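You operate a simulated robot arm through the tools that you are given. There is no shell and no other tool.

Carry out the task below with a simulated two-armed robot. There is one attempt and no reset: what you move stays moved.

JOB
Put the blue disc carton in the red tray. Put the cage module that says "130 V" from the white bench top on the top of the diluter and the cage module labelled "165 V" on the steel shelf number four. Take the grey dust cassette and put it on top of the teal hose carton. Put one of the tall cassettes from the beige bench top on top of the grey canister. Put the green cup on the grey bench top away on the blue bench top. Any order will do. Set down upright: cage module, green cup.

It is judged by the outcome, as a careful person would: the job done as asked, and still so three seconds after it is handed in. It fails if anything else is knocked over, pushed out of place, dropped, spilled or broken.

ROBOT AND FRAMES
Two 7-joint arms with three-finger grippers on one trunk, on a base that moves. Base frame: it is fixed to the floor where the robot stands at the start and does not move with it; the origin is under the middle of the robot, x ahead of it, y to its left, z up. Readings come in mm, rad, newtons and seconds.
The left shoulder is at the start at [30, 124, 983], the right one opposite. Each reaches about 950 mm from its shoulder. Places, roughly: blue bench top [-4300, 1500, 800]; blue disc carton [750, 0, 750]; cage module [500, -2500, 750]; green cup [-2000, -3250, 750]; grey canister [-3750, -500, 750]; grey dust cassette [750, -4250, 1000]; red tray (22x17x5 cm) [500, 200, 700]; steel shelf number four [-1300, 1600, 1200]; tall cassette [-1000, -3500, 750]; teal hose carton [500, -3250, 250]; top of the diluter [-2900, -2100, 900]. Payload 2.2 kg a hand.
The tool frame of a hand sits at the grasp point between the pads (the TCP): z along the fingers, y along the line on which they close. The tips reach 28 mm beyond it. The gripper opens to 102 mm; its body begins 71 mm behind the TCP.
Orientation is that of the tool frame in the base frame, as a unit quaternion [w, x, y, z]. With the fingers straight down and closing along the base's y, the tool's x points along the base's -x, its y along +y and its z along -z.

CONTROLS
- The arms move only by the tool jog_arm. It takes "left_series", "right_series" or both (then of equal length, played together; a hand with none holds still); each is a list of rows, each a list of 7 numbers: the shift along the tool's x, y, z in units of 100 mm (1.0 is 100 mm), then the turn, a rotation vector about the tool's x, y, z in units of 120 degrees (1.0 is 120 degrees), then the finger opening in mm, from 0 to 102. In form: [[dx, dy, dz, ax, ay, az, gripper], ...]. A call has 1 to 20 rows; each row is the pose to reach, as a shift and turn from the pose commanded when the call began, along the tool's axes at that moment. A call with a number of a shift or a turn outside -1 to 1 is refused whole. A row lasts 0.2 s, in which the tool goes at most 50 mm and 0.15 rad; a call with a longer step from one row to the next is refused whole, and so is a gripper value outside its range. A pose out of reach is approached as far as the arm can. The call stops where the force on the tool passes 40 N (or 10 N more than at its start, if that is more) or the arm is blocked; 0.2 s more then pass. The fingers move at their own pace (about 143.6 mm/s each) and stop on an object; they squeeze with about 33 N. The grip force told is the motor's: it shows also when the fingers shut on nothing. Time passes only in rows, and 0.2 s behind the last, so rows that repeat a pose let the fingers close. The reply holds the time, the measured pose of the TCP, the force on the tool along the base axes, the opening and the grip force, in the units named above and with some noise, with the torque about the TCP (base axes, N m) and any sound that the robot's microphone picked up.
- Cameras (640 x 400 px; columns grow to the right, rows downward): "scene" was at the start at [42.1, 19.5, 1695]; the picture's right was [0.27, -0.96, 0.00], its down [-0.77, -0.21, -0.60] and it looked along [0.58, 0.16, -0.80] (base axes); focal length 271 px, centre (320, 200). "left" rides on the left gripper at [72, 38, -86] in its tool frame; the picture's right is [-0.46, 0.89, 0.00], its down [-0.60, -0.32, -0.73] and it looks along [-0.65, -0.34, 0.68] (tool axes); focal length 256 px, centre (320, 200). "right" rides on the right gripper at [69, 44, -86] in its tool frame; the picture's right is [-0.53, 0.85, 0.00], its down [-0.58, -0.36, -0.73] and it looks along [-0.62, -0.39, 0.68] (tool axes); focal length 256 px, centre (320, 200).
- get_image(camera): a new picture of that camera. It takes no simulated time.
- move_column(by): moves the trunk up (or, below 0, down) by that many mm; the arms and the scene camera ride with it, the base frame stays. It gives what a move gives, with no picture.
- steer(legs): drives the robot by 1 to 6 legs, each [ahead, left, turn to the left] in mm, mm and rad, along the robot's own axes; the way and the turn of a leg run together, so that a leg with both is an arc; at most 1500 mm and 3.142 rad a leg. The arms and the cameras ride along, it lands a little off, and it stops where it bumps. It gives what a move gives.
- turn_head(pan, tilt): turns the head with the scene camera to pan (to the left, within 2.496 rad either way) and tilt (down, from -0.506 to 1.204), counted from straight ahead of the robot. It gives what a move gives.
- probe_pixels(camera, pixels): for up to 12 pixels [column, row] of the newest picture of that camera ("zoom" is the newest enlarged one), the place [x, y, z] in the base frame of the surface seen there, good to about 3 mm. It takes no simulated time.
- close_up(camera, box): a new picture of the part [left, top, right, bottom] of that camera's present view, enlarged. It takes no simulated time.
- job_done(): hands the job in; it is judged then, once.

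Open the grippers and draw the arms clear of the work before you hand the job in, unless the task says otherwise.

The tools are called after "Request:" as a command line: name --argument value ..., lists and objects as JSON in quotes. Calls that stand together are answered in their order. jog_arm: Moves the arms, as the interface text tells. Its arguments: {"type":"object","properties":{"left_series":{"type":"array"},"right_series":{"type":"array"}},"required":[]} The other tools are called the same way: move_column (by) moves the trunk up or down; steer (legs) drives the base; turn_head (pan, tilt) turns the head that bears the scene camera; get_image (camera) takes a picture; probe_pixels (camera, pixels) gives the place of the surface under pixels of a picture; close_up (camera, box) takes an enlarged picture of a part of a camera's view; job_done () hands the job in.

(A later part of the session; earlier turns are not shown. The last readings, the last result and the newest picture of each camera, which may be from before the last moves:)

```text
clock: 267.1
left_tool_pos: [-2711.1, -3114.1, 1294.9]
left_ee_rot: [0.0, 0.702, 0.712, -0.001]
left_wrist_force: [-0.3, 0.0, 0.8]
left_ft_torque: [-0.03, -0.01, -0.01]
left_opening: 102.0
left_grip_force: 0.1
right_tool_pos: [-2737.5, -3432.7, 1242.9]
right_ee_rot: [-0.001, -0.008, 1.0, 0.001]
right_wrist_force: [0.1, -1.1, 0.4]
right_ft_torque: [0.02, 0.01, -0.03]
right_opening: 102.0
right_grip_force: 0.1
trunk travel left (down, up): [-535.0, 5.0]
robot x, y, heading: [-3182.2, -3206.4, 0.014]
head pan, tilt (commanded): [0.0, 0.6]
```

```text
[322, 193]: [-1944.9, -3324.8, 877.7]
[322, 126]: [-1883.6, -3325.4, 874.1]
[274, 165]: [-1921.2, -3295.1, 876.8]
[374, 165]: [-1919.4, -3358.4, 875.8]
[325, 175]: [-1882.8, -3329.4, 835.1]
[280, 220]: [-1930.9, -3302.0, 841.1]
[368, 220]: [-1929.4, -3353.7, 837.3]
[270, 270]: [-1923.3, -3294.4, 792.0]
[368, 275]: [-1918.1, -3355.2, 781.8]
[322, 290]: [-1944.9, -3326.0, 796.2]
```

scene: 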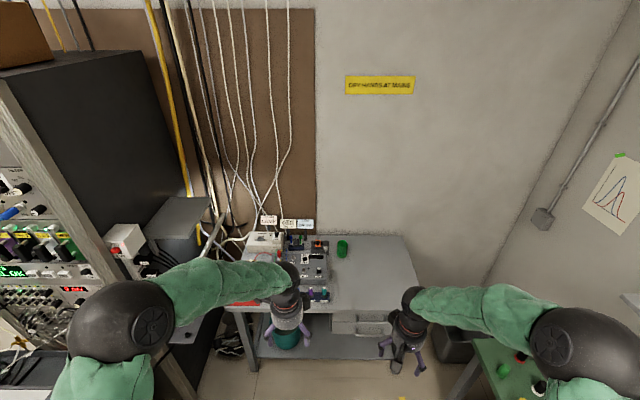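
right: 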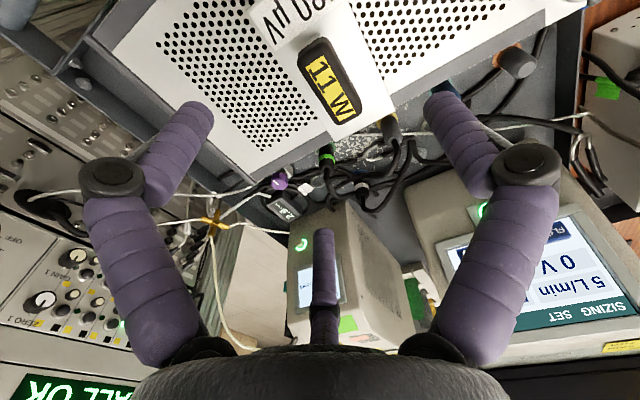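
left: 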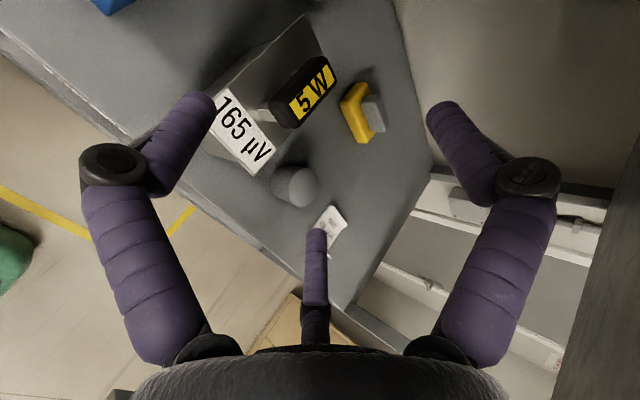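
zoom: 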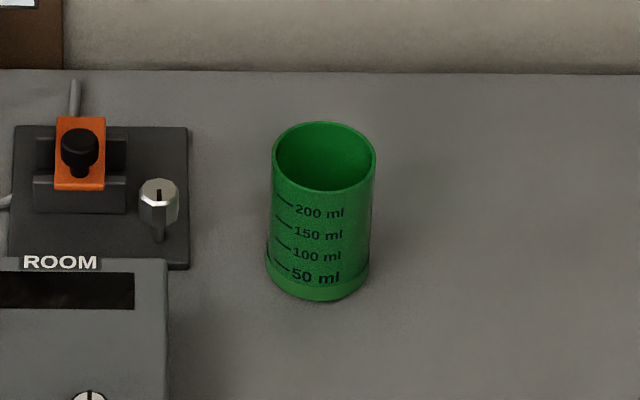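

Cup: centre ≈ (−1913, −3326), rim z 877, base 782, diameter ≈ 65. I drive ahead 580 mm and lower the trunk 250 mm.

Request:
steer --legs '[[580, 0, -0.014]]'

Request:
move_column --by -250

Request:
get_image --camera "scene"

Request:
get_image --camera "right"

```text
clock: 270.5
left_tool_pos: [-2122.5, -3119.4, 1295.2]
left_ee_rot: [-0.001, 0.708, 0.706, -0.001]
left_wrist_force: [-1.0, -0.9, -0.4]
left_ft_torque: [0.01, 0.01, -0.02]
left_opening: 101.8
left_grip_force: 0.1
right_tool_pos: [-2153.5, -3434.1, 1242.8]
right_ee_rot: [0.0, 0.0, 1.0, 0.002]
right_wrist_force: [-0.1, -0.9, -0.5]
right_ft_torque: [0.02, 0.01, 0.0]
right_opening: 102.2
right_grip_force: 0.0
trunk travel left (down, up): [-535.0, 5.0]
robot x, y, heading: [-2602.1, -3203.8, -0.002]
head pan, tilt (commanded): [0.0, 0.6]
```

```text
clock: 273.1
left_tool_pos: [-2121.8, -3117.5, 1045.2]
left_ee_rot: [0.0, 0.708, 0.706, -0.001]
left_wrist_force: [0.4, -0.9, -1.1]
left_ft_torque: [0.02, -0.01, -0.04]
left_opening: 101.9
left_grip_force: 0.1
right_tool_pos: [-2153.2, -3434.4, 993.2]
right_ee_rot: [0.001, 0.001, 1.0, 0.0]
right_wrist_force: [-0.3, -0.8, -0.1]
right_ft_torque: [-0.01, 0.06, 0.0]
right_opening: 102.2
right_grip_force: 0.2
trunk travel left (down, up): [-285.0, 255.0]
robot x, y, heading: [-2600.1, -3203.3, -0.002]
head pan, tilt (commanded): [0.0, 0.6]
```

```text
taken
```

scene: 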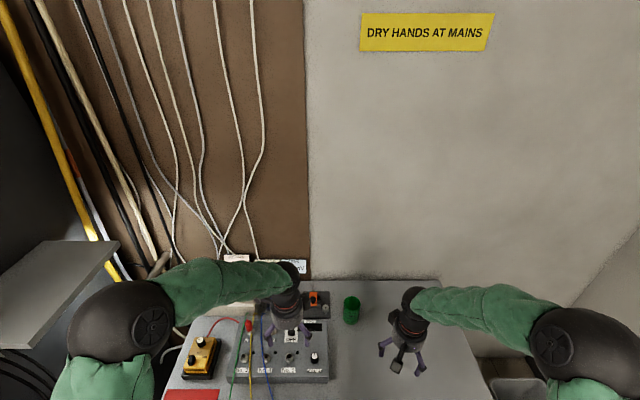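

```text
taken
```

right: 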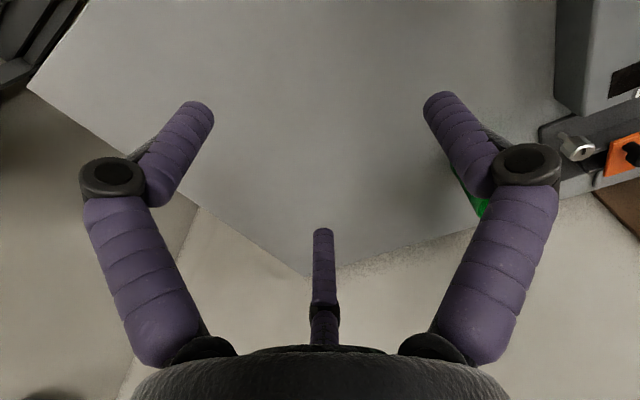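

The cup is at (352, 310); I re-probe it and move the right hand 200 mm ahead and 100 mm left at z≈993.

Request:
close_up --camera "scene" --box '[310, 280, 390, 330]'

Request:
jog_arm --right_series '[[-0.25, 0.12, 0, 0, 0, 0, 102], [-0.5, 0.25, 0, 0, 0, 0, 102], [-0.75, 0.37, 0, 0, 0, 0, 102], [-1.0, 0.5, 0, 0, 0, 0, 102], [-1.0, 0.5, 0, 0, 0, 0, 102]]'

Request:
jog_arm --right_series '[[-0.25, 0.12, 0, 0, 0, 0, 102], [-0.5, 0.25, 0, 0, 0, 0, 102], [-0.75, 0.37, 0, 0, 0, 0, 102], [-1.0, 0.5, 0, 0, 0, 0, 88], [-1.0, 0.5, 0, 0, 0, 0, 88]]'

Request:
get_image --camera "right"

```text
8.00 times, centred on (350, 305) of scene
```

zoom: 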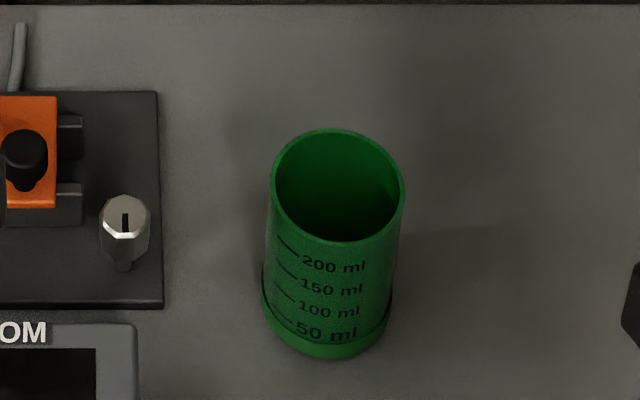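

```text
clock: 274.3
left_tool_pos: [-2122.2, -3119.0, 1045.4]
left_ee_rot: [0.0, 0.708, 0.706, 0.0]
left_wrist_force: [0.0, -0.3, 0.3]
left_ft_torque: [0.0, -0.02, -0.01]
left_opening: 102.1
left_grip_force: 0.0
right_tool_pos: [-2053.0, -3384.6, 993.3]
right_ee_rot: [-0.001, -0.002, 1.0, 0.002]
right_wrist_force: [-0.6, 0.4, 0.4]
right_ft_torque: [-0.02, -0.02, 0.02]
right_opening: 101.7
right_grip_force: 0.1
trunk travel left (down, up): [-285.0, 255.0]
robot x, y, heading: [-2597.8, -3206.2, -0.003]
head pan, tilt (commanded): [0.0, 0.6]
```

```text
clock: 275.5
left_tool_pos: [-2123.6, -3117.9, 1044.9]
left_ee_rot: [-0.001, 0.708, 0.706, 0.0]
left_wrist_force: [0.9, -1.0, 0.6]
left_ft_torque: [0.01, 0.0, 0.05]
left_opening: 102.0
left_grip_force: 0.1
right_tool_pos: [-1951.7, -3334.4, 993.2]
right_ee_rot: [0.0, 0.001, 1.0, 0.001]
right_wrist_force: [-0.2, -0.6, 0.1]
right_ft_torque: [0.02, -0.02, -0.02]
right_opening: 88.1
right_grip_force: 0.1
trunk travel left (down, up): [-285.0, 255.0]
robot x, y, heading: [-2598.9, -3202.8, 0.004]
head pan, tilt (commanded): [0.0, 0.6]
```

```text
taken
```

right: 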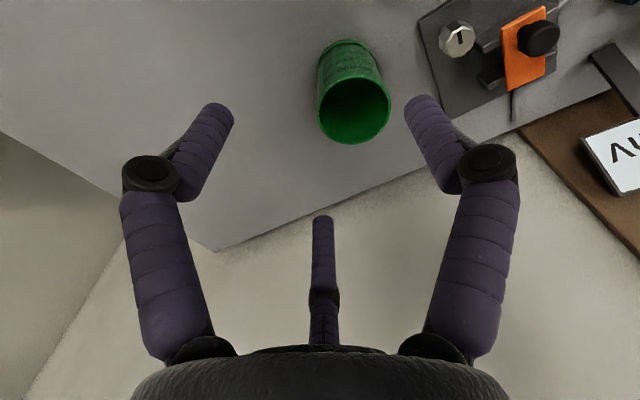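

The right camera sees the cup's rim around (354, 110). I probe the rim at four points to centre on it.

Request:
probe_pixels --camera "right" --pixels '[[319, 105], [389, 110], [352, 142], [355, 80], [341, 45], [322, 75], [440, 115]]'

Request:
probe_pixels --camera "scene" --pixels '[[352, 298], [345, 303], [359, 305], [352, 311]]'

```text
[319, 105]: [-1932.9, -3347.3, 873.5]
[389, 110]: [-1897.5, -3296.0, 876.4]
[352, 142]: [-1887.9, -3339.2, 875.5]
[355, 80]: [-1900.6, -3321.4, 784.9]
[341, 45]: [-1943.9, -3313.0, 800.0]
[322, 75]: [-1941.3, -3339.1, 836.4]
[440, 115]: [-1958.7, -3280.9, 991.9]
```

```text
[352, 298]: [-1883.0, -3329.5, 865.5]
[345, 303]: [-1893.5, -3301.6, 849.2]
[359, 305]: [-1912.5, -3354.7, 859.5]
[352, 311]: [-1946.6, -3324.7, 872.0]
```

Cup centre from the rim fit ≈ (−1914, −3323). I centre above it at z≈935 and check.

Request:
jog_arm --right_series '[[-0.19, 0.05, 0, 0, 0, 0, 88], [-0.375, 0.105, 0, 0, 0, 0, 88], [-0.375, 0.105, 0.25, 0, 0, 0, 88], [-0.375, 0.105, 0.5, 0, 0, 0, 88], [-0.375, 0.105, 0.58, 0, 0, 0, 88], [-0.375, 0.105, 0.58, 0, 0, 0, 88]]'

Request:
get_image --camera "right"

```text
clock: 276.9
left_tool_pos: [-2122.6, -3116.9, 1045.6]
left_ee_rot: [0.0, 0.708, 0.706, -0.001]
left_wrist_force: [0.0, -1.0, -0.4]
left_ft_torque: [0.01, -0.02, -0.03]
left_opening: 102.0
left_grip_force: 0.0
right_tool_pos: [-1915.6, -3323.3, 934.8]
right_ee_rot: [-0.001, 0.0, 1.0, 0.001]
right_wrist_force: [0.7, -0.2, 0.4]
right_ft_torque: [0.01, -0.01, 0.0]
right_opening: 87.9
right_grip_force: 0.1
trunk travel left (down, up): [-285.0, 255.0]
robot x, y, heading: [-2597.3, -3199.3, -0.003]
head pan, tilt (commanded): [0.0, 0.6]
```

```text
taken
```

right: 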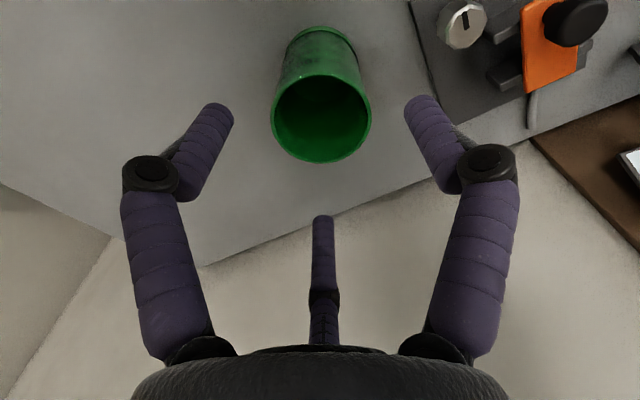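

The rim ellipse is centred at (321, 119), exactly on the tool axis. I descend 96 mm to z≈838 with the fingers around the cup.

Request:
jog_arm --right_series '[[0, 0, 0.2, 0, 0, 0, 88], [0, 0, 0.4, 0, 0, 0, 88], [0, 0, 0.6, 0, 0, 0, 88], [0, 0, 0.8, 0, 0, 0, 88], [0, 0, 0.96, 0, 0, 0, 88], [0, 0, 0.96, 0, 0, 0, 88]]'

Request:
jog_arm --right_series '[[0, 0, 0, 0, 0, 0, 75], [0, 0, 0, 0, 0, 0, 65], [0, 0, 0, 0, 0, 0, 55], [0, 0, 0, 0, 0, 0, 45], [0, 0, 0, 0, 0, 0, 30], [0, 0, 0, 0, 0, 0, 30]]'

Request:
get_image --camera "right"

```text
clock: 278.3
left_tool_pos: [-2122.7, -3117.8, 1045.1]
left_ee_rot: [0.0, 0.707, 0.707, -0.001]
left_wrist_force: [-0.4, -0.9, 0.8]
left_ft_torque: [-0.01, 0.02, -0.01]
left_opening: 102.1
left_grip_force: 0.1
right_tool_pos: [-1915.4, -3323.6, 838.6]
right_ee_rot: [-0.001, 0.0, 1.0, 0.001]
right_wrist_force: [0.1, -0.6, 0.2]
right_ft_torque: [-0.02, 0.0, 0.0]
right_opening: 88.1
right_grip_force: 0.1
trunk travel left (down, up): [-285.0, 255.0]
robot x, y, heading: [-2602.6, -3205.3, -0.001]
head pan, tilt (commanded): [0.0, 0.6]
```

```text
clock: 279.7
left_tool_pos: [-2122.2, -3116.9, 1045.5]
left_ee_rot: [0.0, 0.707, 0.707, -0.001]
left_wrist_force: [0.2, 0.7, -0.3]
left_ft_torque: [-0.02, -0.01, -0.02]
left_opening: 102.2
left_grip_force: 0.1
right_tool_pos: [-1915.7, -3324.3, 839.8]
right_ee_rot: [0.0, 0.0, 1.0, 0.0]
right_wrist_force: [-0.1, -0.1, 2.7]
right_ft_torque: [0.11, -0.01, -0.01]
right_opening: 59.5
right_grip_force: 33.4
trunk travel left (down, up): [-285.0, 255.0]
robot x, y, heading: [-2600.9, -3201.2, 0.004]
head pan, tilt (commanded): [0.0, 0.6]
```

```text
taken
```

right: 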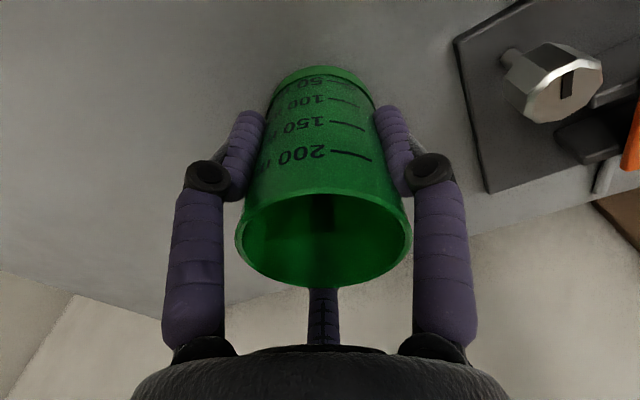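

Cup gripped at 59.5 mm, 33 N. I lift it 100 mm, then another 60 mm, and look.

Request:
jog_arm --right_series '[[0, 0, -0.1, 0, 0, 0, 30], [0, 0, -0.25, 0, 0, 0, 30], [0, 0, -0.5, 0, 0, 0, 30], [0, 0, -0.75, 0, 0, 0, 30], [0, 0, -1.0, 0, 0, 0, 30], [0, 0, -1.0, 0, 0, 0, 30]]'

Request:
jog_arm --right_series '[[0.1, 0, -0.2, 0, 0, 0, 30], [0.3, 0, -0.4, 0, 0, 0, 30], [0.6, 0, -0.6, 0, 0, 0, 30], [1.0, 0, -0.6, 0, 0, 0, 30], [1.0, 0, -0.6, 0, 0, 0, 30]]'

Request:
get_image --camera "right"

Request:
get_image --camera "scene"

```text
clock: 281.1
left_tool_pos: [-2120.7, -3117.8, 1044.8]
left_ee_rot: [-0.001, 0.708, 0.707, -0.001]
left_wrist_force: [-0.4, 0.0, -0.4]
left_ft_torque: [-0.05, 0.0, 0.03]
left_opening: 101.9
left_grip_force: 0.0
right_tool_pos: [-1915.6, -3325.1, 938.0]
right_ee_rot: [-0.001, -0.002, 1.0, 0.0]
right_wrist_force: [-0.4, -0.3, -0.9]
right_ft_torque: [0.01, 0.03, -0.05]
right_opening: 59.5
right_grip_force: 33.1
trunk travel left (down, up): [-285.0, 255.0]
robot x, y, heading: [-2600.5, -3202.4, 0.001]
head pan, tilt (commanded): [0.0, 0.6]
```

```text
clock: 282.3
left_tool_pos: [-2121.2, -3117.2, 1043.4]
left_ee_rot: [-0.001, 0.708, 0.707, -0.001]
left_wrist_force: [0.4, -0.5, 0.9]
left_ft_torque: [-0.02, 0.02, -0.03]
left_opening: 101.9
left_grip_force: 0.2
right_tool_pos: [-2015.9, -3324.6, 997.4]
right_ee_rot: [-0.001, -0.001, 1.0, 0.001]
right_wrist_force: [-0.1, 0.0, -0.8]
right_ft_torque: [-0.02, 0.05, -0.02]
right_opening: 59.6
right_grip_force: 33.4
trunk travel left (down, up): [-285.0, 255.0]
robot x, y, heading: [-2599.0, -3203.4, 0.003]
head pan, tilt (commanded): [0.0, 0.6]
```

```text
taken
```

right: 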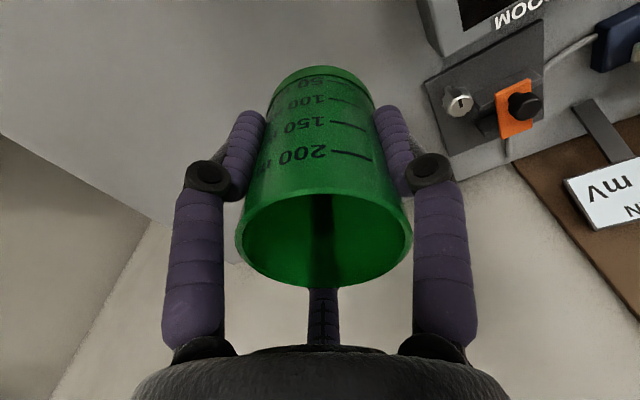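

```text
taken
```

scene: 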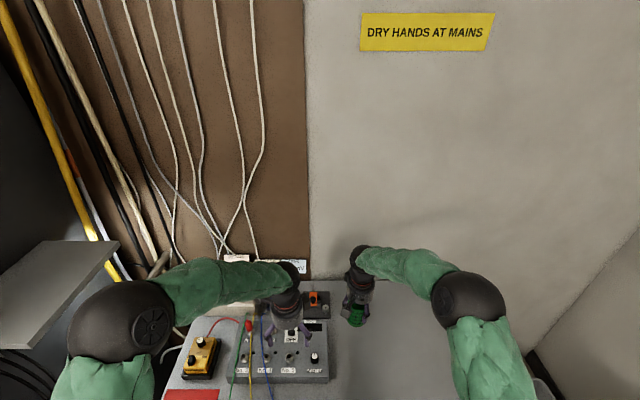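

Cup held securely (bottom ≈ z 941). I back away, turn to face +y, and retrace the west lane toward the blue bench.

Request:
steer --legs '[[-620, 0, 0], [0, 0, 1.57], [0, 1480, 0]]'

Request:
steer --legs '[[1500, 0, 0], [1500, 0, 0]]'

Request:
turn_head --pan -0.2 --tilt 0.55

Request:
get_image --camera "scene"

```text
clock: 296.5
left_tool_pos: [-4765.4, -2652.8, 1044.4]
left_ee_rot: [0.0, 0.028, 1.0, -0.001]
left_wrist_force: [0.2, -0.7, -0.6]
left_ft_torque: [-0.01, -0.02, -0.01]
left_opening: 101.9
left_grip_force: 0.0
right_tool_pos: [-4553.4, -2558.3, 996.9]
right_ee_rot: [-0.001, -0.687, 0.727, 0.001]
right_wrist_force: [0.4, 0.4, -0.7]
right_ft_torque: [-0.04, 0.02, -0.02]
right_opening: 59.2
right_grip_force: 32.9
trunk travel left (down, up): [-285.0, 255.0]
robot x, y, heading: [-4706.5, -3138.8, 1.522]
head pan, tilt (commanded): [0.0, 0.6]
```

```text
clock: 310.8
left_tool_pos: [-4657.8, 320.1, 1045.8]
left_ee_rot: [0.001, 0.012, 1.0, 0.0]
left_wrist_force: [-0.1, 0.6, 0.3]
left_ft_torque: [-0.01, -0.01, 0.01]
left_opening: 102.0
left_grip_force: 0.1
right_tool_pos: [-4448.9, 421.4, 996.6]
right_ee_rot: [-0.001, -0.699, 0.715, 0.0]
right_wrist_force: [-0.7, 0.0, 0.1]
right_ft_torque: [-0.03, 0.0, -0.02]
right_opening: 59.6
right_grip_force: 32.6
trunk travel left (down, up): [-285.0, 255.0]
robot x, y, heading: [-4585.4, -160.4, 1.544]
head pan, tilt (commanded): [0.0, 0.6]
```

```text
clock: 311.6
left_tool_pos: [-4658.2, 319.8, 1045.6]
left_ee_rot: [0.0, 0.011, 1.0, 0.0]
left_wrist_force: [-0.4, -0.5, 0.1]
left_ft_torque: [0.01, 0.0, 0.0]
left_opening: 102.3
left_grip_force: 0.0
right_tool_pos: [-4449.1, 420.2, 997.3]
right_ee_rot: [-0.001, -0.699, 0.716, 0.0]
right_wrist_force: [0.5, 0.7, -1.0]
right_ft_torque: [-0.03, 0.01, 0.02]
right_opening: 59.3
right_grip_force: 33.2
trunk travel left (down, up): [-285.0, 255.0]
robot x, y, heading: [-4583.4, -158.8, 1.546]
head pan, tilt (commanded): [-0.201, 0.55]
```

```text
taken
```

scene: 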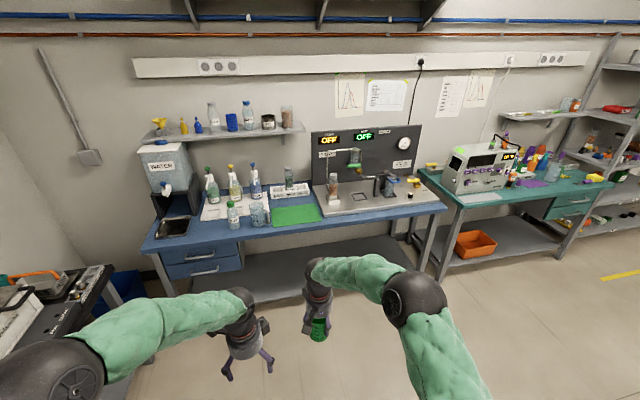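

The blue bench is in view with a green mat at (297, 214), bottles left of it and a sink unit right. I zoom in to find a clear patch.

Request:
close_up --camera "scene" --box '[135, 140, 455, 280]'

Request:
probe_pixels --camera "scene" --pixels '[[297, 214], [280, 212], [315, 215], [205, 233], [260, 230], [340, 218], [425, 200], [258, 215], [232, 215], [300, 225], [190, 125], [300, 130]]'

```text
2.00 times, centred on (295, 210) of scene
```

zoom: 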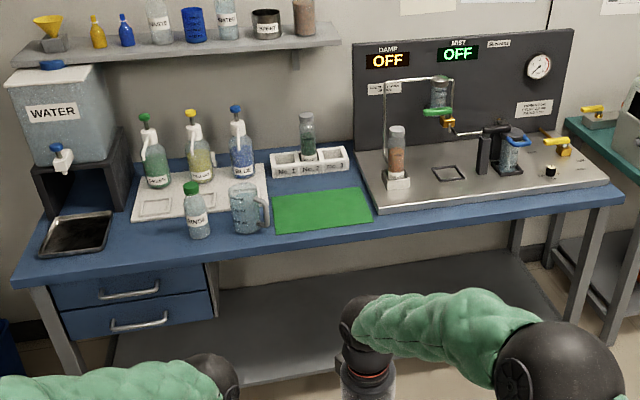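

```text
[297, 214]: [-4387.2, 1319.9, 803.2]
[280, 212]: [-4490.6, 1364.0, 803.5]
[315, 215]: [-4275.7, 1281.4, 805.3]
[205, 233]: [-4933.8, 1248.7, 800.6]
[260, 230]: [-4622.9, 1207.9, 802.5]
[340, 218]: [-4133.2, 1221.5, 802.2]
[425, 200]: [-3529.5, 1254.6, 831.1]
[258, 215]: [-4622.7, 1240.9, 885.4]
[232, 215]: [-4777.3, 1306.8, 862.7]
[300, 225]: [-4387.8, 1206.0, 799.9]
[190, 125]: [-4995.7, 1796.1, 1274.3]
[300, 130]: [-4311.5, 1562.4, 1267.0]
```

Free bare patch candidates: left, between the black tray and the RINSE bottle around (210, 230). I zoom closer there and probe the borders.

Request:
close_up --camera "scene" --box '[150, 190, 280, 260]'

Request:
probe_pixels --camera "zoom" --pixels '[[200, 130], [180, 215], [255, 160], [300, 190], [375, 220], [410, 235], [350, 215], [300, 240], [250, 200], [220, 250], [460, 215], [330, 160]]'

```text
4.92 times, centred on (215, 225) of scene
```

zoom: 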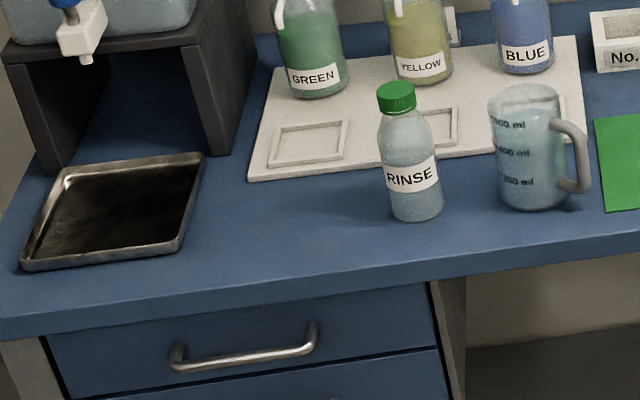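

```text
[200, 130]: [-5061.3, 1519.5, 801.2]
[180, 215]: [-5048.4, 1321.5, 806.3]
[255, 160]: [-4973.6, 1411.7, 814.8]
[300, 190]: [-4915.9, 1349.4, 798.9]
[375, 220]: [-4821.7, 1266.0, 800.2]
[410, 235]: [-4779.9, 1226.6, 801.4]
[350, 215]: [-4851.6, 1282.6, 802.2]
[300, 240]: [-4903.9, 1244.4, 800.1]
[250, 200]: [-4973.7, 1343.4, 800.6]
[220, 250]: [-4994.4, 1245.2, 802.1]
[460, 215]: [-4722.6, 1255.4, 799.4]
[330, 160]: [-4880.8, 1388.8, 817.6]
```

The bare patch spans x −5040…−4815, y 1190…1375 at z 801; I'll set the cup at about (−4920, 1275). I move the left hand aside and drive up to the bench.

Request:
jog_arm --left_series '[[0.25, -0.2, 0, 0, 0, 0, 102], [0.5, -0.4, 0, 0, 0, 0, 102], [0.75, -0.6, 0, 0, 0, 0, 102], [1.0, -0.8, 0, 0, 0, 0, 102], [1.0, -0.8, 0, 0, 0, 0, 102]]'

Request:
steer --legs '[[0, 340, 0.026], [760, 0, 0]]'

Request:
turn_head --pan 0.0 --tilt 0.8

Request:
get_image --camera "scene"

```text
clock: 312.8
left_tool_pos: [-4759.6, 242.4, 1044.7]
left_ee_rot: [0.0, 0.012, 1.0, -0.001]
left_wrist_force: [-0.3, 0.4, 0.0]
left_ft_torque: [-0.02, 0.03, 0.02]
left_opening: 101.9
left_grip_force: 0.1
right_tool_pos: [-4448.3, 421.9, 996.6]
right_ee_rot: [-0.001, -0.699, 0.715, 0.0]
right_wrist_force: [0.0, -0.3, -1.2]
right_ft_torque: [-0.01, 0.0, -0.01]
right_opening: 59.0
right_grip_force: 32.6
trunk travel left (down, up): [-285.0, 255.0]
robot x, y, heading: [-4583.0, -163.3, 1.547]
head pan, tilt (commanded): [-0.201, 0.55]
```

```text
clock: 318.7
left_tool_pos: [-5104.4, 1004.7, 1045.7]
left_ee_rot: [0.0, 0.001, 1.0, -0.001]
left_wrist_force: [-0.5, -0.3, 0.3]
left_ft_torque: [0.01, 0.0, 0.01]
left_opening: 102.1
left_grip_force: 0.1
right_tool_pos: [-4799.5, 1188.7, 995.8]
right_ee_rot: [0.001, 0.707, -0.707, 0.0]
right_wrist_force: [0.1, 0.1, -1.9]
right_ft_torque: [-0.02, -0.01, -0.02]
right_opening: 59.4
right_grip_force: 33.2
trunk travel left (down, up): [-285.0, 255.0]
robot x, y, heading: [-4924.4, 606.0, 1.572]
head pan, tilt (commanded): [-0.201, 0.55]
```

```text
clock: 319.5
left_tool_pos: [-5105.4, 1002.6, 1045.9]
left_ee_rot: [0.0, 0.001, 1.0, -0.001]
left_wrist_force: [-0.1, -0.6, -0.3]
left_ft_torque: [0.02, -0.01, 0.01]
left_opening: 101.9
left_grip_force: 0.0
right_tool_pos: [-4799.1, 1189.7, 996.3]
right_ee_rot: [0.002, 0.707, -0.707, 0.0]
right_wrist_force: [-0.5, -0.3, -1.6]
right_ft_torque: [-0.02, -0.02, 0.0]
right_opening: 59.2
right_grip_force: 32.4
trunk travel left (down, up): [-285.0, 255.0]
robot x, y, heading: [-4920.9, 604.3, 1.57]
head pan, tilt (commanded): [0.0, 0.799]
```

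```text
taken
```

scene: 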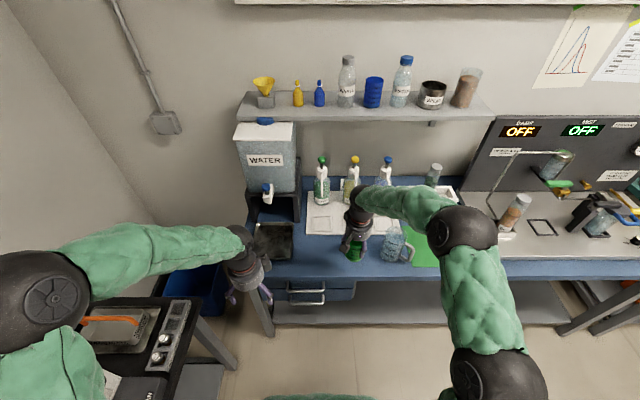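

The right hand holds the cup at (−4799, 1190), just in front of the RINSE bottle. I first shift it 121 mm left, then 85 mm forward.

Request:
jog_arm --right_series '[[0, 0.25, 0, 0, 0, 0, 30], [0, 0.5, 0, 0, 0, 0, 30], [0, 0.75, 0, 0, 0, 0, 30], [0, 1.0, 0, 0, 0, 0, 30], [0, 1.0, 0, 0, 0, 0, 30]]'

Request:
jog_arm --right_series '[[-0.2, 0.21, 0, 0, 0, 0, 30], [-0.4, 0.21, 0, 0, 0, 0, 30], [-0.6, 0.21, 0, 0, 0, 0, 30], [-0.85, 0.21, 0, 0, 0, 0, 30], [-0.85, 0.21, 0, 0, 0, 0, 30]]'

Request:
get_image --camera "right"

Request:
get_image --camera "scene"

```text
clock: 320.7
left_tool_pos: [-5105.2, 1003.0, 1045.9]
left_ee_rot: [0.0, 0.0, 1.0, -0.001]
left_wrist_force: [0.4, 0.7, -0.3]
left_ft_torque: [0.0, 0.0, 0.01]
left_opening: 101.9
left_grip_force: 0.0
right_tool_pos: [-4899.2, 1187.7, 997.1]
right_ee_rot: [0.0, -0.707, 0.708, 0.0]
right_wrist_force: [0.4, -0.1, -1.0]
right_ft_torque: [-0.02, 0.01, -0.01]
right_opening: 59.5
right_grip_force: 32.7
trunk travel left (down, up): [-285.0, 255.0]
robot x, y, heading: [-4920.0, 603.8, 1.568]
head pan, tilt (commanded): [0.0, 0.799]
```

```text
clock: 321.9
left_tool_pos: [-5106.1, 1003.1, 1045.7]
left_ee_rot: [0.0, 0.001, 1.0, -0.001]
left_wrist_force: [0.5, 0.4, 0.1]
left_ft_torque: [0.01, 0.01, 0.01]
left_opening: 102.0
left_grip_force: 0.1
right_tool_pos: [-4918.9, 1272.8, 996.4]
right_ee_rot: [0.001, 0.707, -0.707, 0.0]
right_wrist_force: [0.3, 0.2, 0.1]
right_ft_torque: [0.03, 0.01, -0.01]
right_opening: 59.4
right_grip_force: 33.4
trunk travel left (down, up): [-285.0, 255.0]
robot x, y, heading: [-4922.1, 602.6, 1.569]
head pan, tilt (commanded): [0.0, 0.799]
```

```text
taken
```

right: 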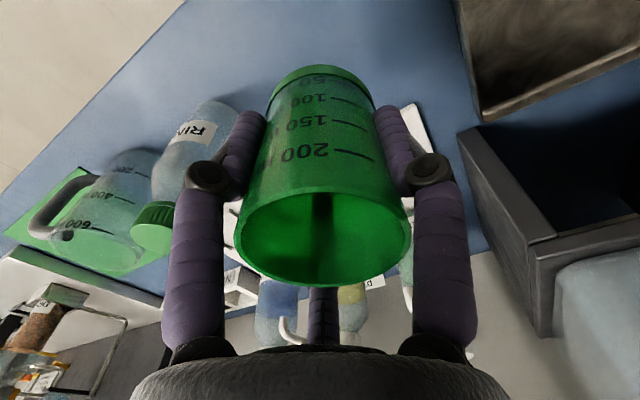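

```text
taken
```

scene: 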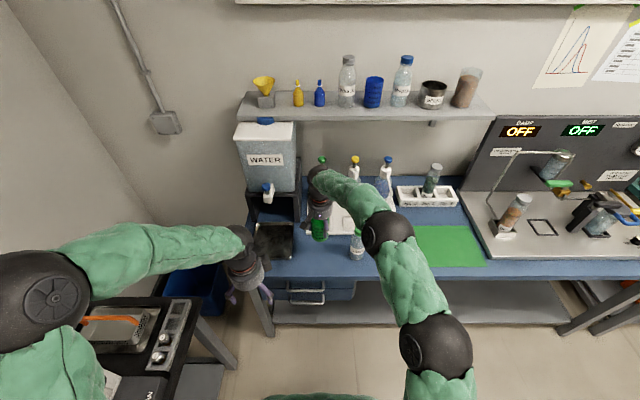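

The cup is over the bare patch. I lower it 100 mm, then slowly to contact near TCP z≈859.

Request:
jog_arm --right_series '[[0, 0, 0.25, 0, 0, 0, 30], [0, 0, 0.5, 0, 0, 0, 30], [0, 0, 0.75, 0, 0, 0, 30], [0, 0, 1.0, 0, 0, 0, 30], [0, 0, 1.0, 0, 0, 0, 30]]'

Request:
jog_arm --right_series '[[0, 0, 0.1, 0, 0, 0, 30], [0, 0, 0.2, 0, 0, 0, 30], [0, 0, 0.28, 0, 0, 0, 30], [0, 0, 0.32, 0, 0, 0, 30], [0, 0, 0.34, 0, 0, 0, 30], [0, 0, 0.35, 0, 0, 0, 30], [0, 0, 0.36, 0, 0, 0, 30], [0, 0, 0.37, 0, 0, 0, 30], [0, 0, 0.38, 0, 0, 0, 30]]'

```text
clock: 323.1
left_tool_pos: [-5105.6, 1003.2, 1044.9]
left_ee_rot: [0.001, 0.001, 1.0, -0.001]
left_wrist_force: [-0.2, -0.2, 0.3]
left_ft_torque: [0.02, -0.01, 0.02]
left_opening: 101.8
left_grip_force: 0.0
right_tool_pos: [-4918.8, 1272.1, 895.6]
right_ee_rot: [-0.001, -0.707, 0.707, 0.001]
right_wrist_force: [1.2, 0.4, 0.0]
right_ft_torque: [0.05, -0.02, -0.02]
right_opening: 59.3
right_grip_force: 32.8
trunk travel left (down, up): [-285.0, 255.0]
robot x, y, heading: [-4920.0, 604.2, 1.566]
head pan, tilt (commanded): [0.0, 0.799]
```

```text
clock: 325.1
left_tool_pos: [-5106.3, 1003.1, 1045.9]
left_ee_rot: [0.0, 0.001, 1.0, 0.0]
left_wrist_force: [0.3, -0.4, -0.5]
left_ft_torque: [-0.04, -0.04, -0.03]
left_opening: 102.0
left_grip_force: 0.1
right_tool_pos: [-4919.1, 1275.1, 858.9]
right_ee_rot: [0.0, -0.706, 0.708, 0.0]
right_wrist_force: [1.8, -1.7, 6.2]
right_ft_torque: [-0.22, 0.07, 0.05]
right_opening: 59.3
right_grip_force: 32.5
trunk travel left (down, up): [-285.0, 255.0]
robot x, y, heading: [-4922.2, 606.4, 1.57]
head pan, tilt (commanded): [0.0, 0.799]
```

Contact at z 859 with 6 N. I open the fingers to 88 mm, then raise straight up.

Request:
jog_arm --right_series '[[0, 0, 0, 0, 0, 0, 50], [0, 0, 0, 0, 0, 0, 65], [0, 0, 0, 0, 0, 0, 78], [0, 0, 0, 0, 0, 0, 92], [0, 0, 0, 0, 0, 0, 92]]'

Request:
get_image --camera "right"

```text
clock: 326.3
left_tool_pos: [-5106.0, 1004.2, 1046.6]
left_ee_rot: [0.0, 0.002, 1.0, -0.001]
left_wrist_force: [0.3, 0.1, -0.1]
left_ft_torque: [-0.03, 0.02, 0.01]
left_opening: 102.2
left_grip_force: 0.1
right_tool_pos: [-4920.1, 1274.5, 859.0]
right_ee_rot: [-0.002, -0.707, 0.707, 0.0]
right_wrist_force: [0.0, 0.1, 0.5]
right_ft_torque: [0.01, 0.02, -0.01]
right_opening: 92.2
right_grip_force: 0.0
trunk travel left (down, up): [-285.0, 255.0]
robot x, y, heading: [-4923.8, 604.9, 1.572]
head pan, tilt (commanded): [0.0, 0.799]
```

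```text
taken
```

right: 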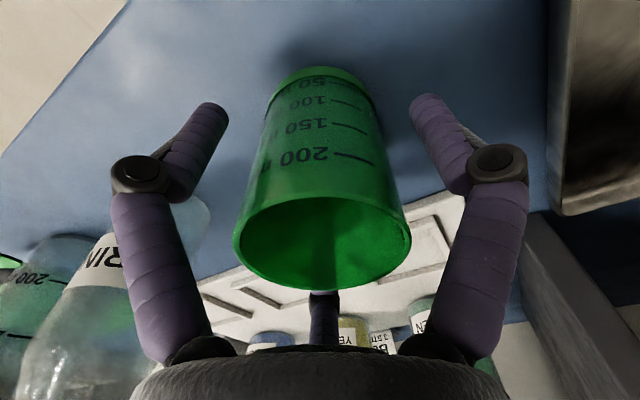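

The cup stands on the blue bench with fingers clear. I raise the hand 100 mm twice and retract.

Request:
jog_arm --right_series '[[0, 0, -0.2, 0, 0, 0, 92], [0, 0, -0.45, 0, 0, 0, 92], [0, 0, -0.7, 0, 0, 0, 92], [0, 0, -1.0, 0, 0, 0, 92], [0, 0, -1.0, 0, 0, 0, 92]]'

Request:
jog_arm --right_series '[[0, 0, -0.3, 0, 0, 0, 102], [0.2, 0, -0.6, 0, 0, 0, 102], [0.5, -0.2, -0.8, 0, 0, 0, 102], [0.8, -0.5, -0.8, 0, 0, 0, 102], [1.0, -0.8, -0.8, 0, 0, 0, 102], [1.0, -0.8, -0.8, 0, 0, 0, 102]]'

Request:
steer --legs '[[-450, 0, 0]]'

Request:
get_image --camera "scene"

```text
clock: 327.5
left_tool_pos: [-5105.4, 1004.4, 1044.8]
left_ee_rot: [0.0, 0.001, 1.0, -0.001]
left_wrist_force: [0.2, 0.4, -0.4]
left_ft_torque: [-0.02, 0.01, -0.02]
left_opening: 102.1
left_grip_force: 0.0
right_tool_pos: [-4919.1, 1274.8, 957.4]
right_ee_rot: [0.001, 0.707, -0.707, 0.0]
right_wrist_force: [1.1, 0.7, 0.3]
right_ft_torque: [0.01, 0.01, -0.01]
right_opening: 91.9
right_grip_force: 0.1
trunk travel left (down, up): [-285.0, 255.0]
robot x, y, heading: [-4925.8, 605.5, 1.569]
head pan, tilt (commanded): [0.0, 0.799]
```

```text
clock: 328.9
left_tool_pos: [-5106.5, 1002.9, 1045.3]
left_ee_rot: [0.0, 0.001, 1.0, -0.001]
left_wrist_force: [-0.2, 0.9, -0.3]
left_ft_torque: [-0.02, -0.01, -0.01]
left_opening: 102.0
left_grip_force: 0.1
right_tool_pos: [-4838.7, 1173.7, 1037.8]
right_ee_rot: [0.001, 0.707, -0.707, 0.0]
right_wrist_force: [-0.4, -0.1, -1.0]
right_ft_torque: [0.01, -0.05, -0.04]
right_opening: 102.0
right_grip_force: 0.0
trunk travel left (down, up): [-285.0, 255.0]
robot x, y, heading: [-4915.9, 605.5, 1.57]
head pan, tilt (commanded): [0.0, 0.799]
```

```text
clock: 331.6
left_tool_pos: [-5107.2, 554.8, 1046.4]
left_ee_rot: [0.0, -0.001, 1.0, 0.0]
left_wrist_force: [0.3, 0.7, 0.3]
left_ft_torque: [0.04, 0.01, 0.0]
left_opening: 102.1
left_grip_force: 0.1
right_tool_pos: [-4840.2, 725.7, 1038.2]
right_ee_rot: [0.001, 0.708, -0.706, 0.0]
right_wrist_force: [0.1, 0.1, 0.6]
right_ft_torque: [0.03, 0.02, -0.02]
right_opening: 101.8
right_grip_force: 0.1
trunk travel left (down, up): [-285.0, 255.0]
robot x, y, heading: [-4921.0, 157.3, 1.571]
head pan, tilt (commanded): [0.0, 0.799]
```

```text
taken
```

scene: 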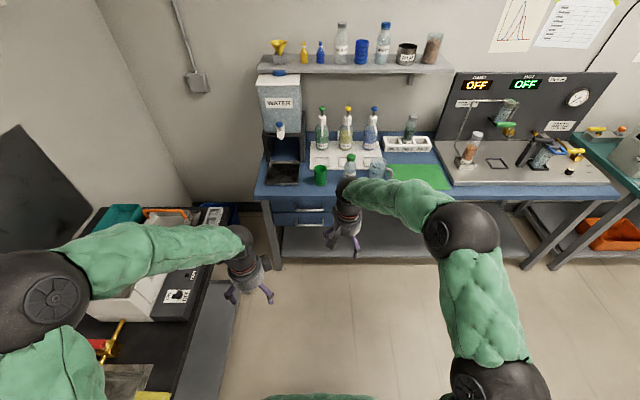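

The green cup stands on the blue bench at (320, 175). From here I look right-back at the brown bench to inspect the grey canister.

Request:
turn_head --pan -2.0 --tilt 0.5

Request:
get_image --camera "scene"

```text
clock: 333.5
left_tool_pos: [-5106.0, 556.1, 1045.4]
left_ee_rot: [0.0, -0.001, 1.0, -0.001]
left_wrist_force: [-0.1, 0.9, -0.5]
left_ft_torque: [0.0, -0.03, 0.01]
left_opening: 102.0
left_grip_force: 0.1
right_tool_pos: [-4840.6, 726.0, 1038.7]
right_ee_rot: [0.002, 0.708, -0.706, 0.0]
right_wrist_force: [0.5, -0.2, -0.6]
right_ft_torque: [-0.02, 0.02, -0.03]
right_opening: 101.8
right_grip_force: 0.1
trunk travel left (down, up): [-285.0, 255.0]
robot x, y, heading: [-4919.1, 156.3, 1.576]
head pan, tilt (commanded): [-2.0, 0.499]
```

```text
taken
```

scene: 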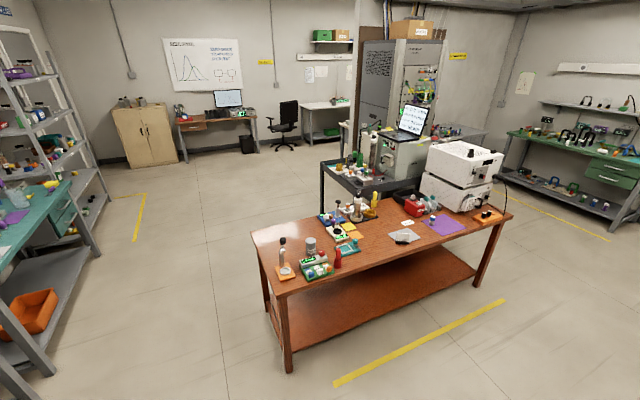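

Request:
close_up --camera "scene" --box '[250, 190, 410, 290]'

Request:
close_up --camera "scene" --box '[280, 225, 360, 285]'

Request:
probe_pixels --camera "scene" --pixels '[[311, 240], [311, 250], [285, 267], [338, 258], [318, 265], [338, 207], [288, 300], [500, 222], [255, 235], [420, 250], [337, 237], [310, 236]]'

```text
4.00 times, centred on (330, 240) of scene
```

zoom: 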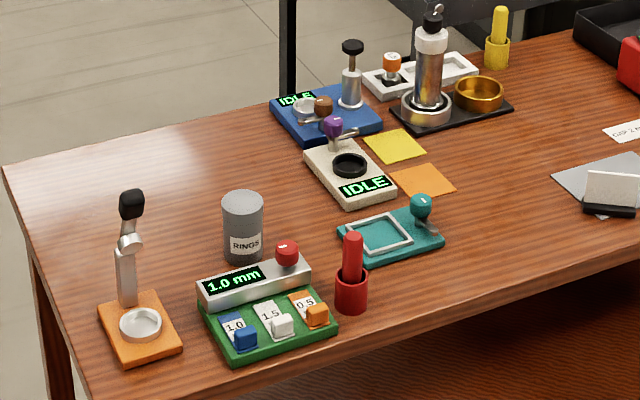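

```text
6.67 times, centred on (320, 255) of scene
```

zoom: 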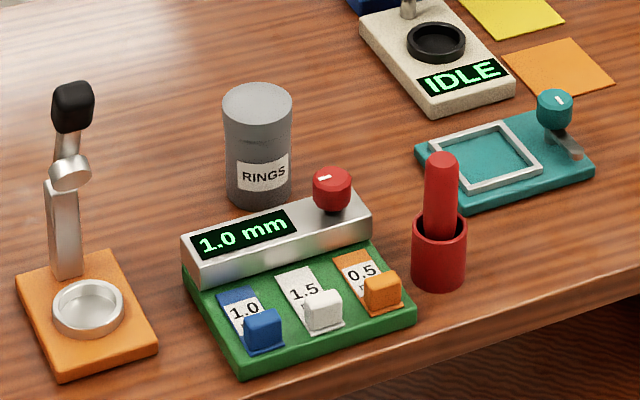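

```text
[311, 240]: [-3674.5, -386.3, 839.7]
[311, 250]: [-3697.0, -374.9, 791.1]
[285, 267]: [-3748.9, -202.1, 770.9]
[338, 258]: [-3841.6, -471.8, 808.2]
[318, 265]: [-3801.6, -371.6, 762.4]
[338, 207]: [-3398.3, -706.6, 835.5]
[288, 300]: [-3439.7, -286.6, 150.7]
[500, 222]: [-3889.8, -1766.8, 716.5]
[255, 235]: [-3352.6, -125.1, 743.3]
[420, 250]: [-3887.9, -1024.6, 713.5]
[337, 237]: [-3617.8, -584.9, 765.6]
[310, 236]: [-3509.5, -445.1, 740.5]
```

The grey canister "RINGS" stands at about (−3670, −382), top z≈840, on the brown bench. Next is the far aisle; I drive back right along y≈400.

Request:
steer --legs '[[250, 0, 0], [0, -1500, 0], [0, -1500, 0]]'

Request:
steer --legs '[[0, -1480, 0], [0, 0, -1.571]]'

```text
clock: 349.2
left_tool_pos: [-2124.7, 768.6, 1046.1]
left_ee_rot: [0.0, 0.02, 1.0, -0.001]
left_wrist_force: [0.3, 0.0, -0.3]
left_ft_torque: [0.01, 0.01, 0.02]
left_opening: 101.8
left_grip_force: 0.0
right_tool_pos: [-1851.8, 928.0, 1038.7]
right_ee_rot: [-0.002, -0.693, 0.721, 0.0]
right_wrist_force: [-0.4, 0.8, -1.0]
right_ft_torque: [0.02, 0.03, 0.0]
right_opening: 102.1
right_grip_force: 0.0
trunk travel left (down, up): [-285.0, 255.0]
robot x, y, heading: [-1955.3, 364.8, 1.53]
head pan, tilt (commanded): [-2.0, 0.499]
```

```text
clock: 360.5
left_tool_pos: [-55.1, 452.0, 1046.7]
left_ee_rot: [0.0, 0.735, 0.678, -0.001]
left_wrist_force: [0.4, -1.0, -0.1]
left_ft_torque: [0.0, -0.01, 0.01]
left_opening: 101.7
left_grip_force: 0.1
right_tool_pos: [94.9, 173.9, 1038.9]
right_ee_rot: [0.0, 0.038, 0.999, 0.001]
right_wrist_force: [-1.7, -1.0, -0.3]
right_ft_torque: [-0.01, 0.01, 0.01]
right_opening: 102.0
right_grip_force: 0.0
trunk travel left (down, up): [-285.0, 255.0]
robot x, y, heading: [-465.2, 295.9, -0.077]
head pan, tilt (commanded): [-2.0, 0.499]
```

Heading is −0.077; I correct it and strafe right down the aisle to y≈−3500.

Request:
steer --legs '[[0, 0, 0.077], [0, -1500, 0], [0, -1400, 0]]'

Request:
turn_head --pan -0.4 --tilt 0.5

Request:
get_image --camera "scene"

```text
clock: 374.9
left_tool_pos: [-106.3, -2405.3, 1046.8]
left_ee_rot: [-0.001, 0.712, 0.702, -0.001]
left_wrist_force: [0.3, -0.2, -0.4]
left_ft_torque: [0.02, 0.04, -0.01]
left_opening: 102.0
left_grip_force: 0.1
right_tool_pos: [59.3, -2673.6, 1038.1]
right_ee_rot: [-0.001, 0.008, 1.0, 0.001]
right_wrist_force: [0.6, 0.5, 0.4]
right_ft_torque: [0.01, -0.01, 0.01]
right_opening: 102.1
right_grip_force: 0.0
trunk travel left (down, up): [-285.0, 255.0]
robot x, y, heading: [-506.4, -2584.9, -0.016]
head pan, tilt (commanded): [-2.0, 0.499]
```

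```text
clock: 376.6
left_tool_pos: [-105.9, -2404.3, 1045.9]
left_ee_rot: [-0.001, 0.713, 0.701, 0.0]
left_wrist_force: [0.4, -0.4, 0.2]
left_ft_torque: [0.0, 0.01, 0.04]
left_opening: 102.0
left_grip_force: 0.0
right_tool_pos: [60.7, -2674.0, 1037.9]
right_ee_rot: [-0.001, 0.007, 1.0, 0.002]
right_wrist_force: [0.8, -0.8, 0.3]
right_ft_torque: [0.0, -0.01, 0.01]
right_opening: 102.0
right_grip_force: 0.0
trunk travel left (down, up): [-285.0, 255.0]
robot x, y, heading: [-508.1, -2585.8, -0.015]
head pan, tilt (commanded): [-0.4, 0.499]
```

```text
taken
```

scene: 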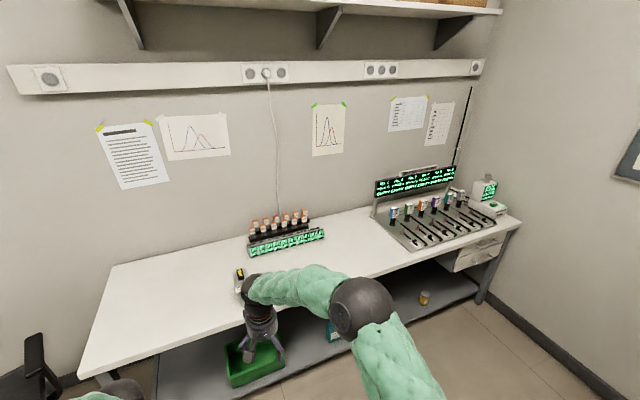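

I zoom in on the far end of the white bench, where the dust cassette should be near (750, −4250, 1000).

Request:
close_up --camera "scene" --box '[365, 155, 525, 255]'

Request:
probe_pixels --camera "scene" --pixels '[[395, 213], [408, 210], [421, 206], [434, 203], [446, 200], [459, 197], [487, 190], [490, 208], [415, 240], [445, 232], [338, 330], [425, 298]]'

```text
4.00 times, centred on (445, 205) of scene
```

zoom: 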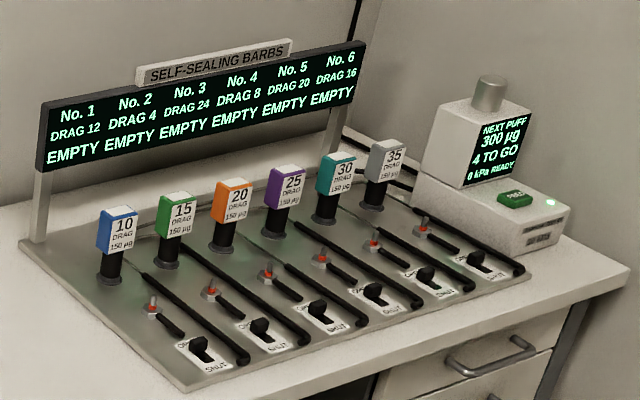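

```text
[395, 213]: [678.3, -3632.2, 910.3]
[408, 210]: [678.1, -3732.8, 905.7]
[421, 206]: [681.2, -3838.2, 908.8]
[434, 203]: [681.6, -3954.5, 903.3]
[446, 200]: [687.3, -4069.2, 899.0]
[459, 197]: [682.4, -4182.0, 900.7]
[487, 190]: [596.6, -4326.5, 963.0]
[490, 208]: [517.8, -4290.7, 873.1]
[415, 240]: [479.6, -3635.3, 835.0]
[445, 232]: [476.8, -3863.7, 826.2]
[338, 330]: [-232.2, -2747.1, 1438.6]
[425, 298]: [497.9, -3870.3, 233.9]
```

The grey cassette "35 DRAG" sits on barb No. 6 at about (682, −4182, 900). I drive further along the aisle and up to the bench near it.

Request:
steer --legs '[[0, -1390, 0.015], [380, 0, 0]]'

Request:
turn_head --pan -0.15 --tilt 0.7

Request:
get_image --camera "scene"

```text
clock: 385.6
left_tool_pos: [281.0, -3778.3, 1046.5]
left_ee_rot: [-0.001, 0.695, 0.719, 0.0]
left_wrist_force: [-1.2, -0.8, 0.8]
left_ft_torque: [0.02, -0.01, -0.04]
left_opening: 101.8
left_grip_force: 0.2
right_tool_pos: [460.1, -4039.2, 1038.3]
right_ee_rot: [-0.001, -0.017, 1.0, 0.001]
right_wrist_force: [0.1, 0.2, -0.4]
right_ft_torque: [-0.03, 0.02, -0.03]
right_opening: 101.9
right_grip_force: 0.0
trunk travel left (down, up): [-285.0, 255.0]
robot x, y, heading: [-112.9, -3973.3, 0.03]
head pan, tilt (commanded): [-0.4, 0.499]
```

```text
clock: 386.4
left_tool_pos: [281.8, -3778.8, 1045.3]
left_ee_rot: [-0.001, 0.696, 0.718, 0.0]
left_wrist_force: [0.3, 0.2, 0.2]
left_ft_torque: [-0.01, -0.02, -0.02]
left_opening: 101.9
left_grip_force: 0.0
right_tool_pos: [460.0, -4039.6, 1037.8]
right_ee_rot: [0.0, -0.017, 1.0, 0.001]
right_wrist_force: [-0.1, -0.5, 1.0]
right_ft_torque: [-0.03, 0.0, 0.02]
right_opening: 101.8
right_grip_force: 0.1
trunk travel left (down, up): [-285.0, 255.0]
robot x, y, heading: [-109.3, -3973.1, 0.033]
head pan, tilt (commanded): [-0.15, 0.7]
```

```text
taken
```

scene: 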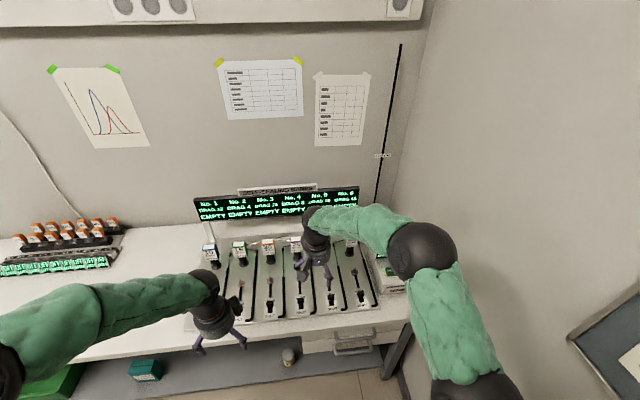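

The right hand blocks part of the view; I zoom toward the grey cassette near (350, 245) and also view it from the right hand's camera.

Request:
close_up --camera "scene" --box '[190, 180, 400, 310]'

Request:
get_image --camera "right"

```text
3.05 times, centred on (295, 245) of scene
```

zoom: 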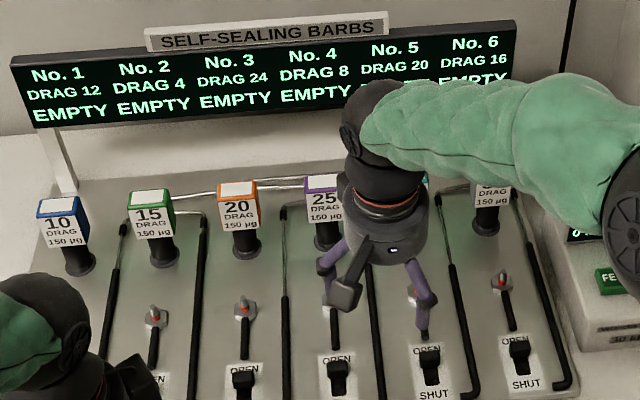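

```text
taken
```

right: 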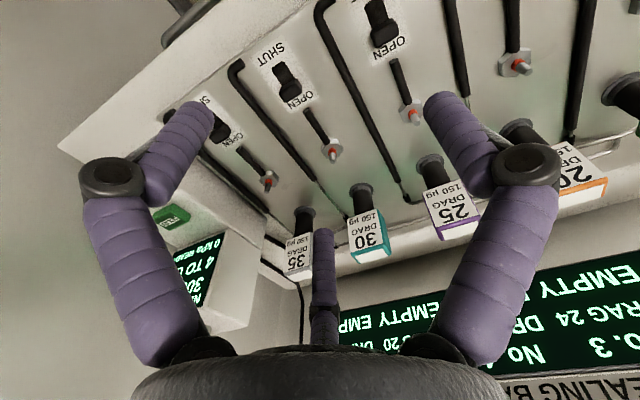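

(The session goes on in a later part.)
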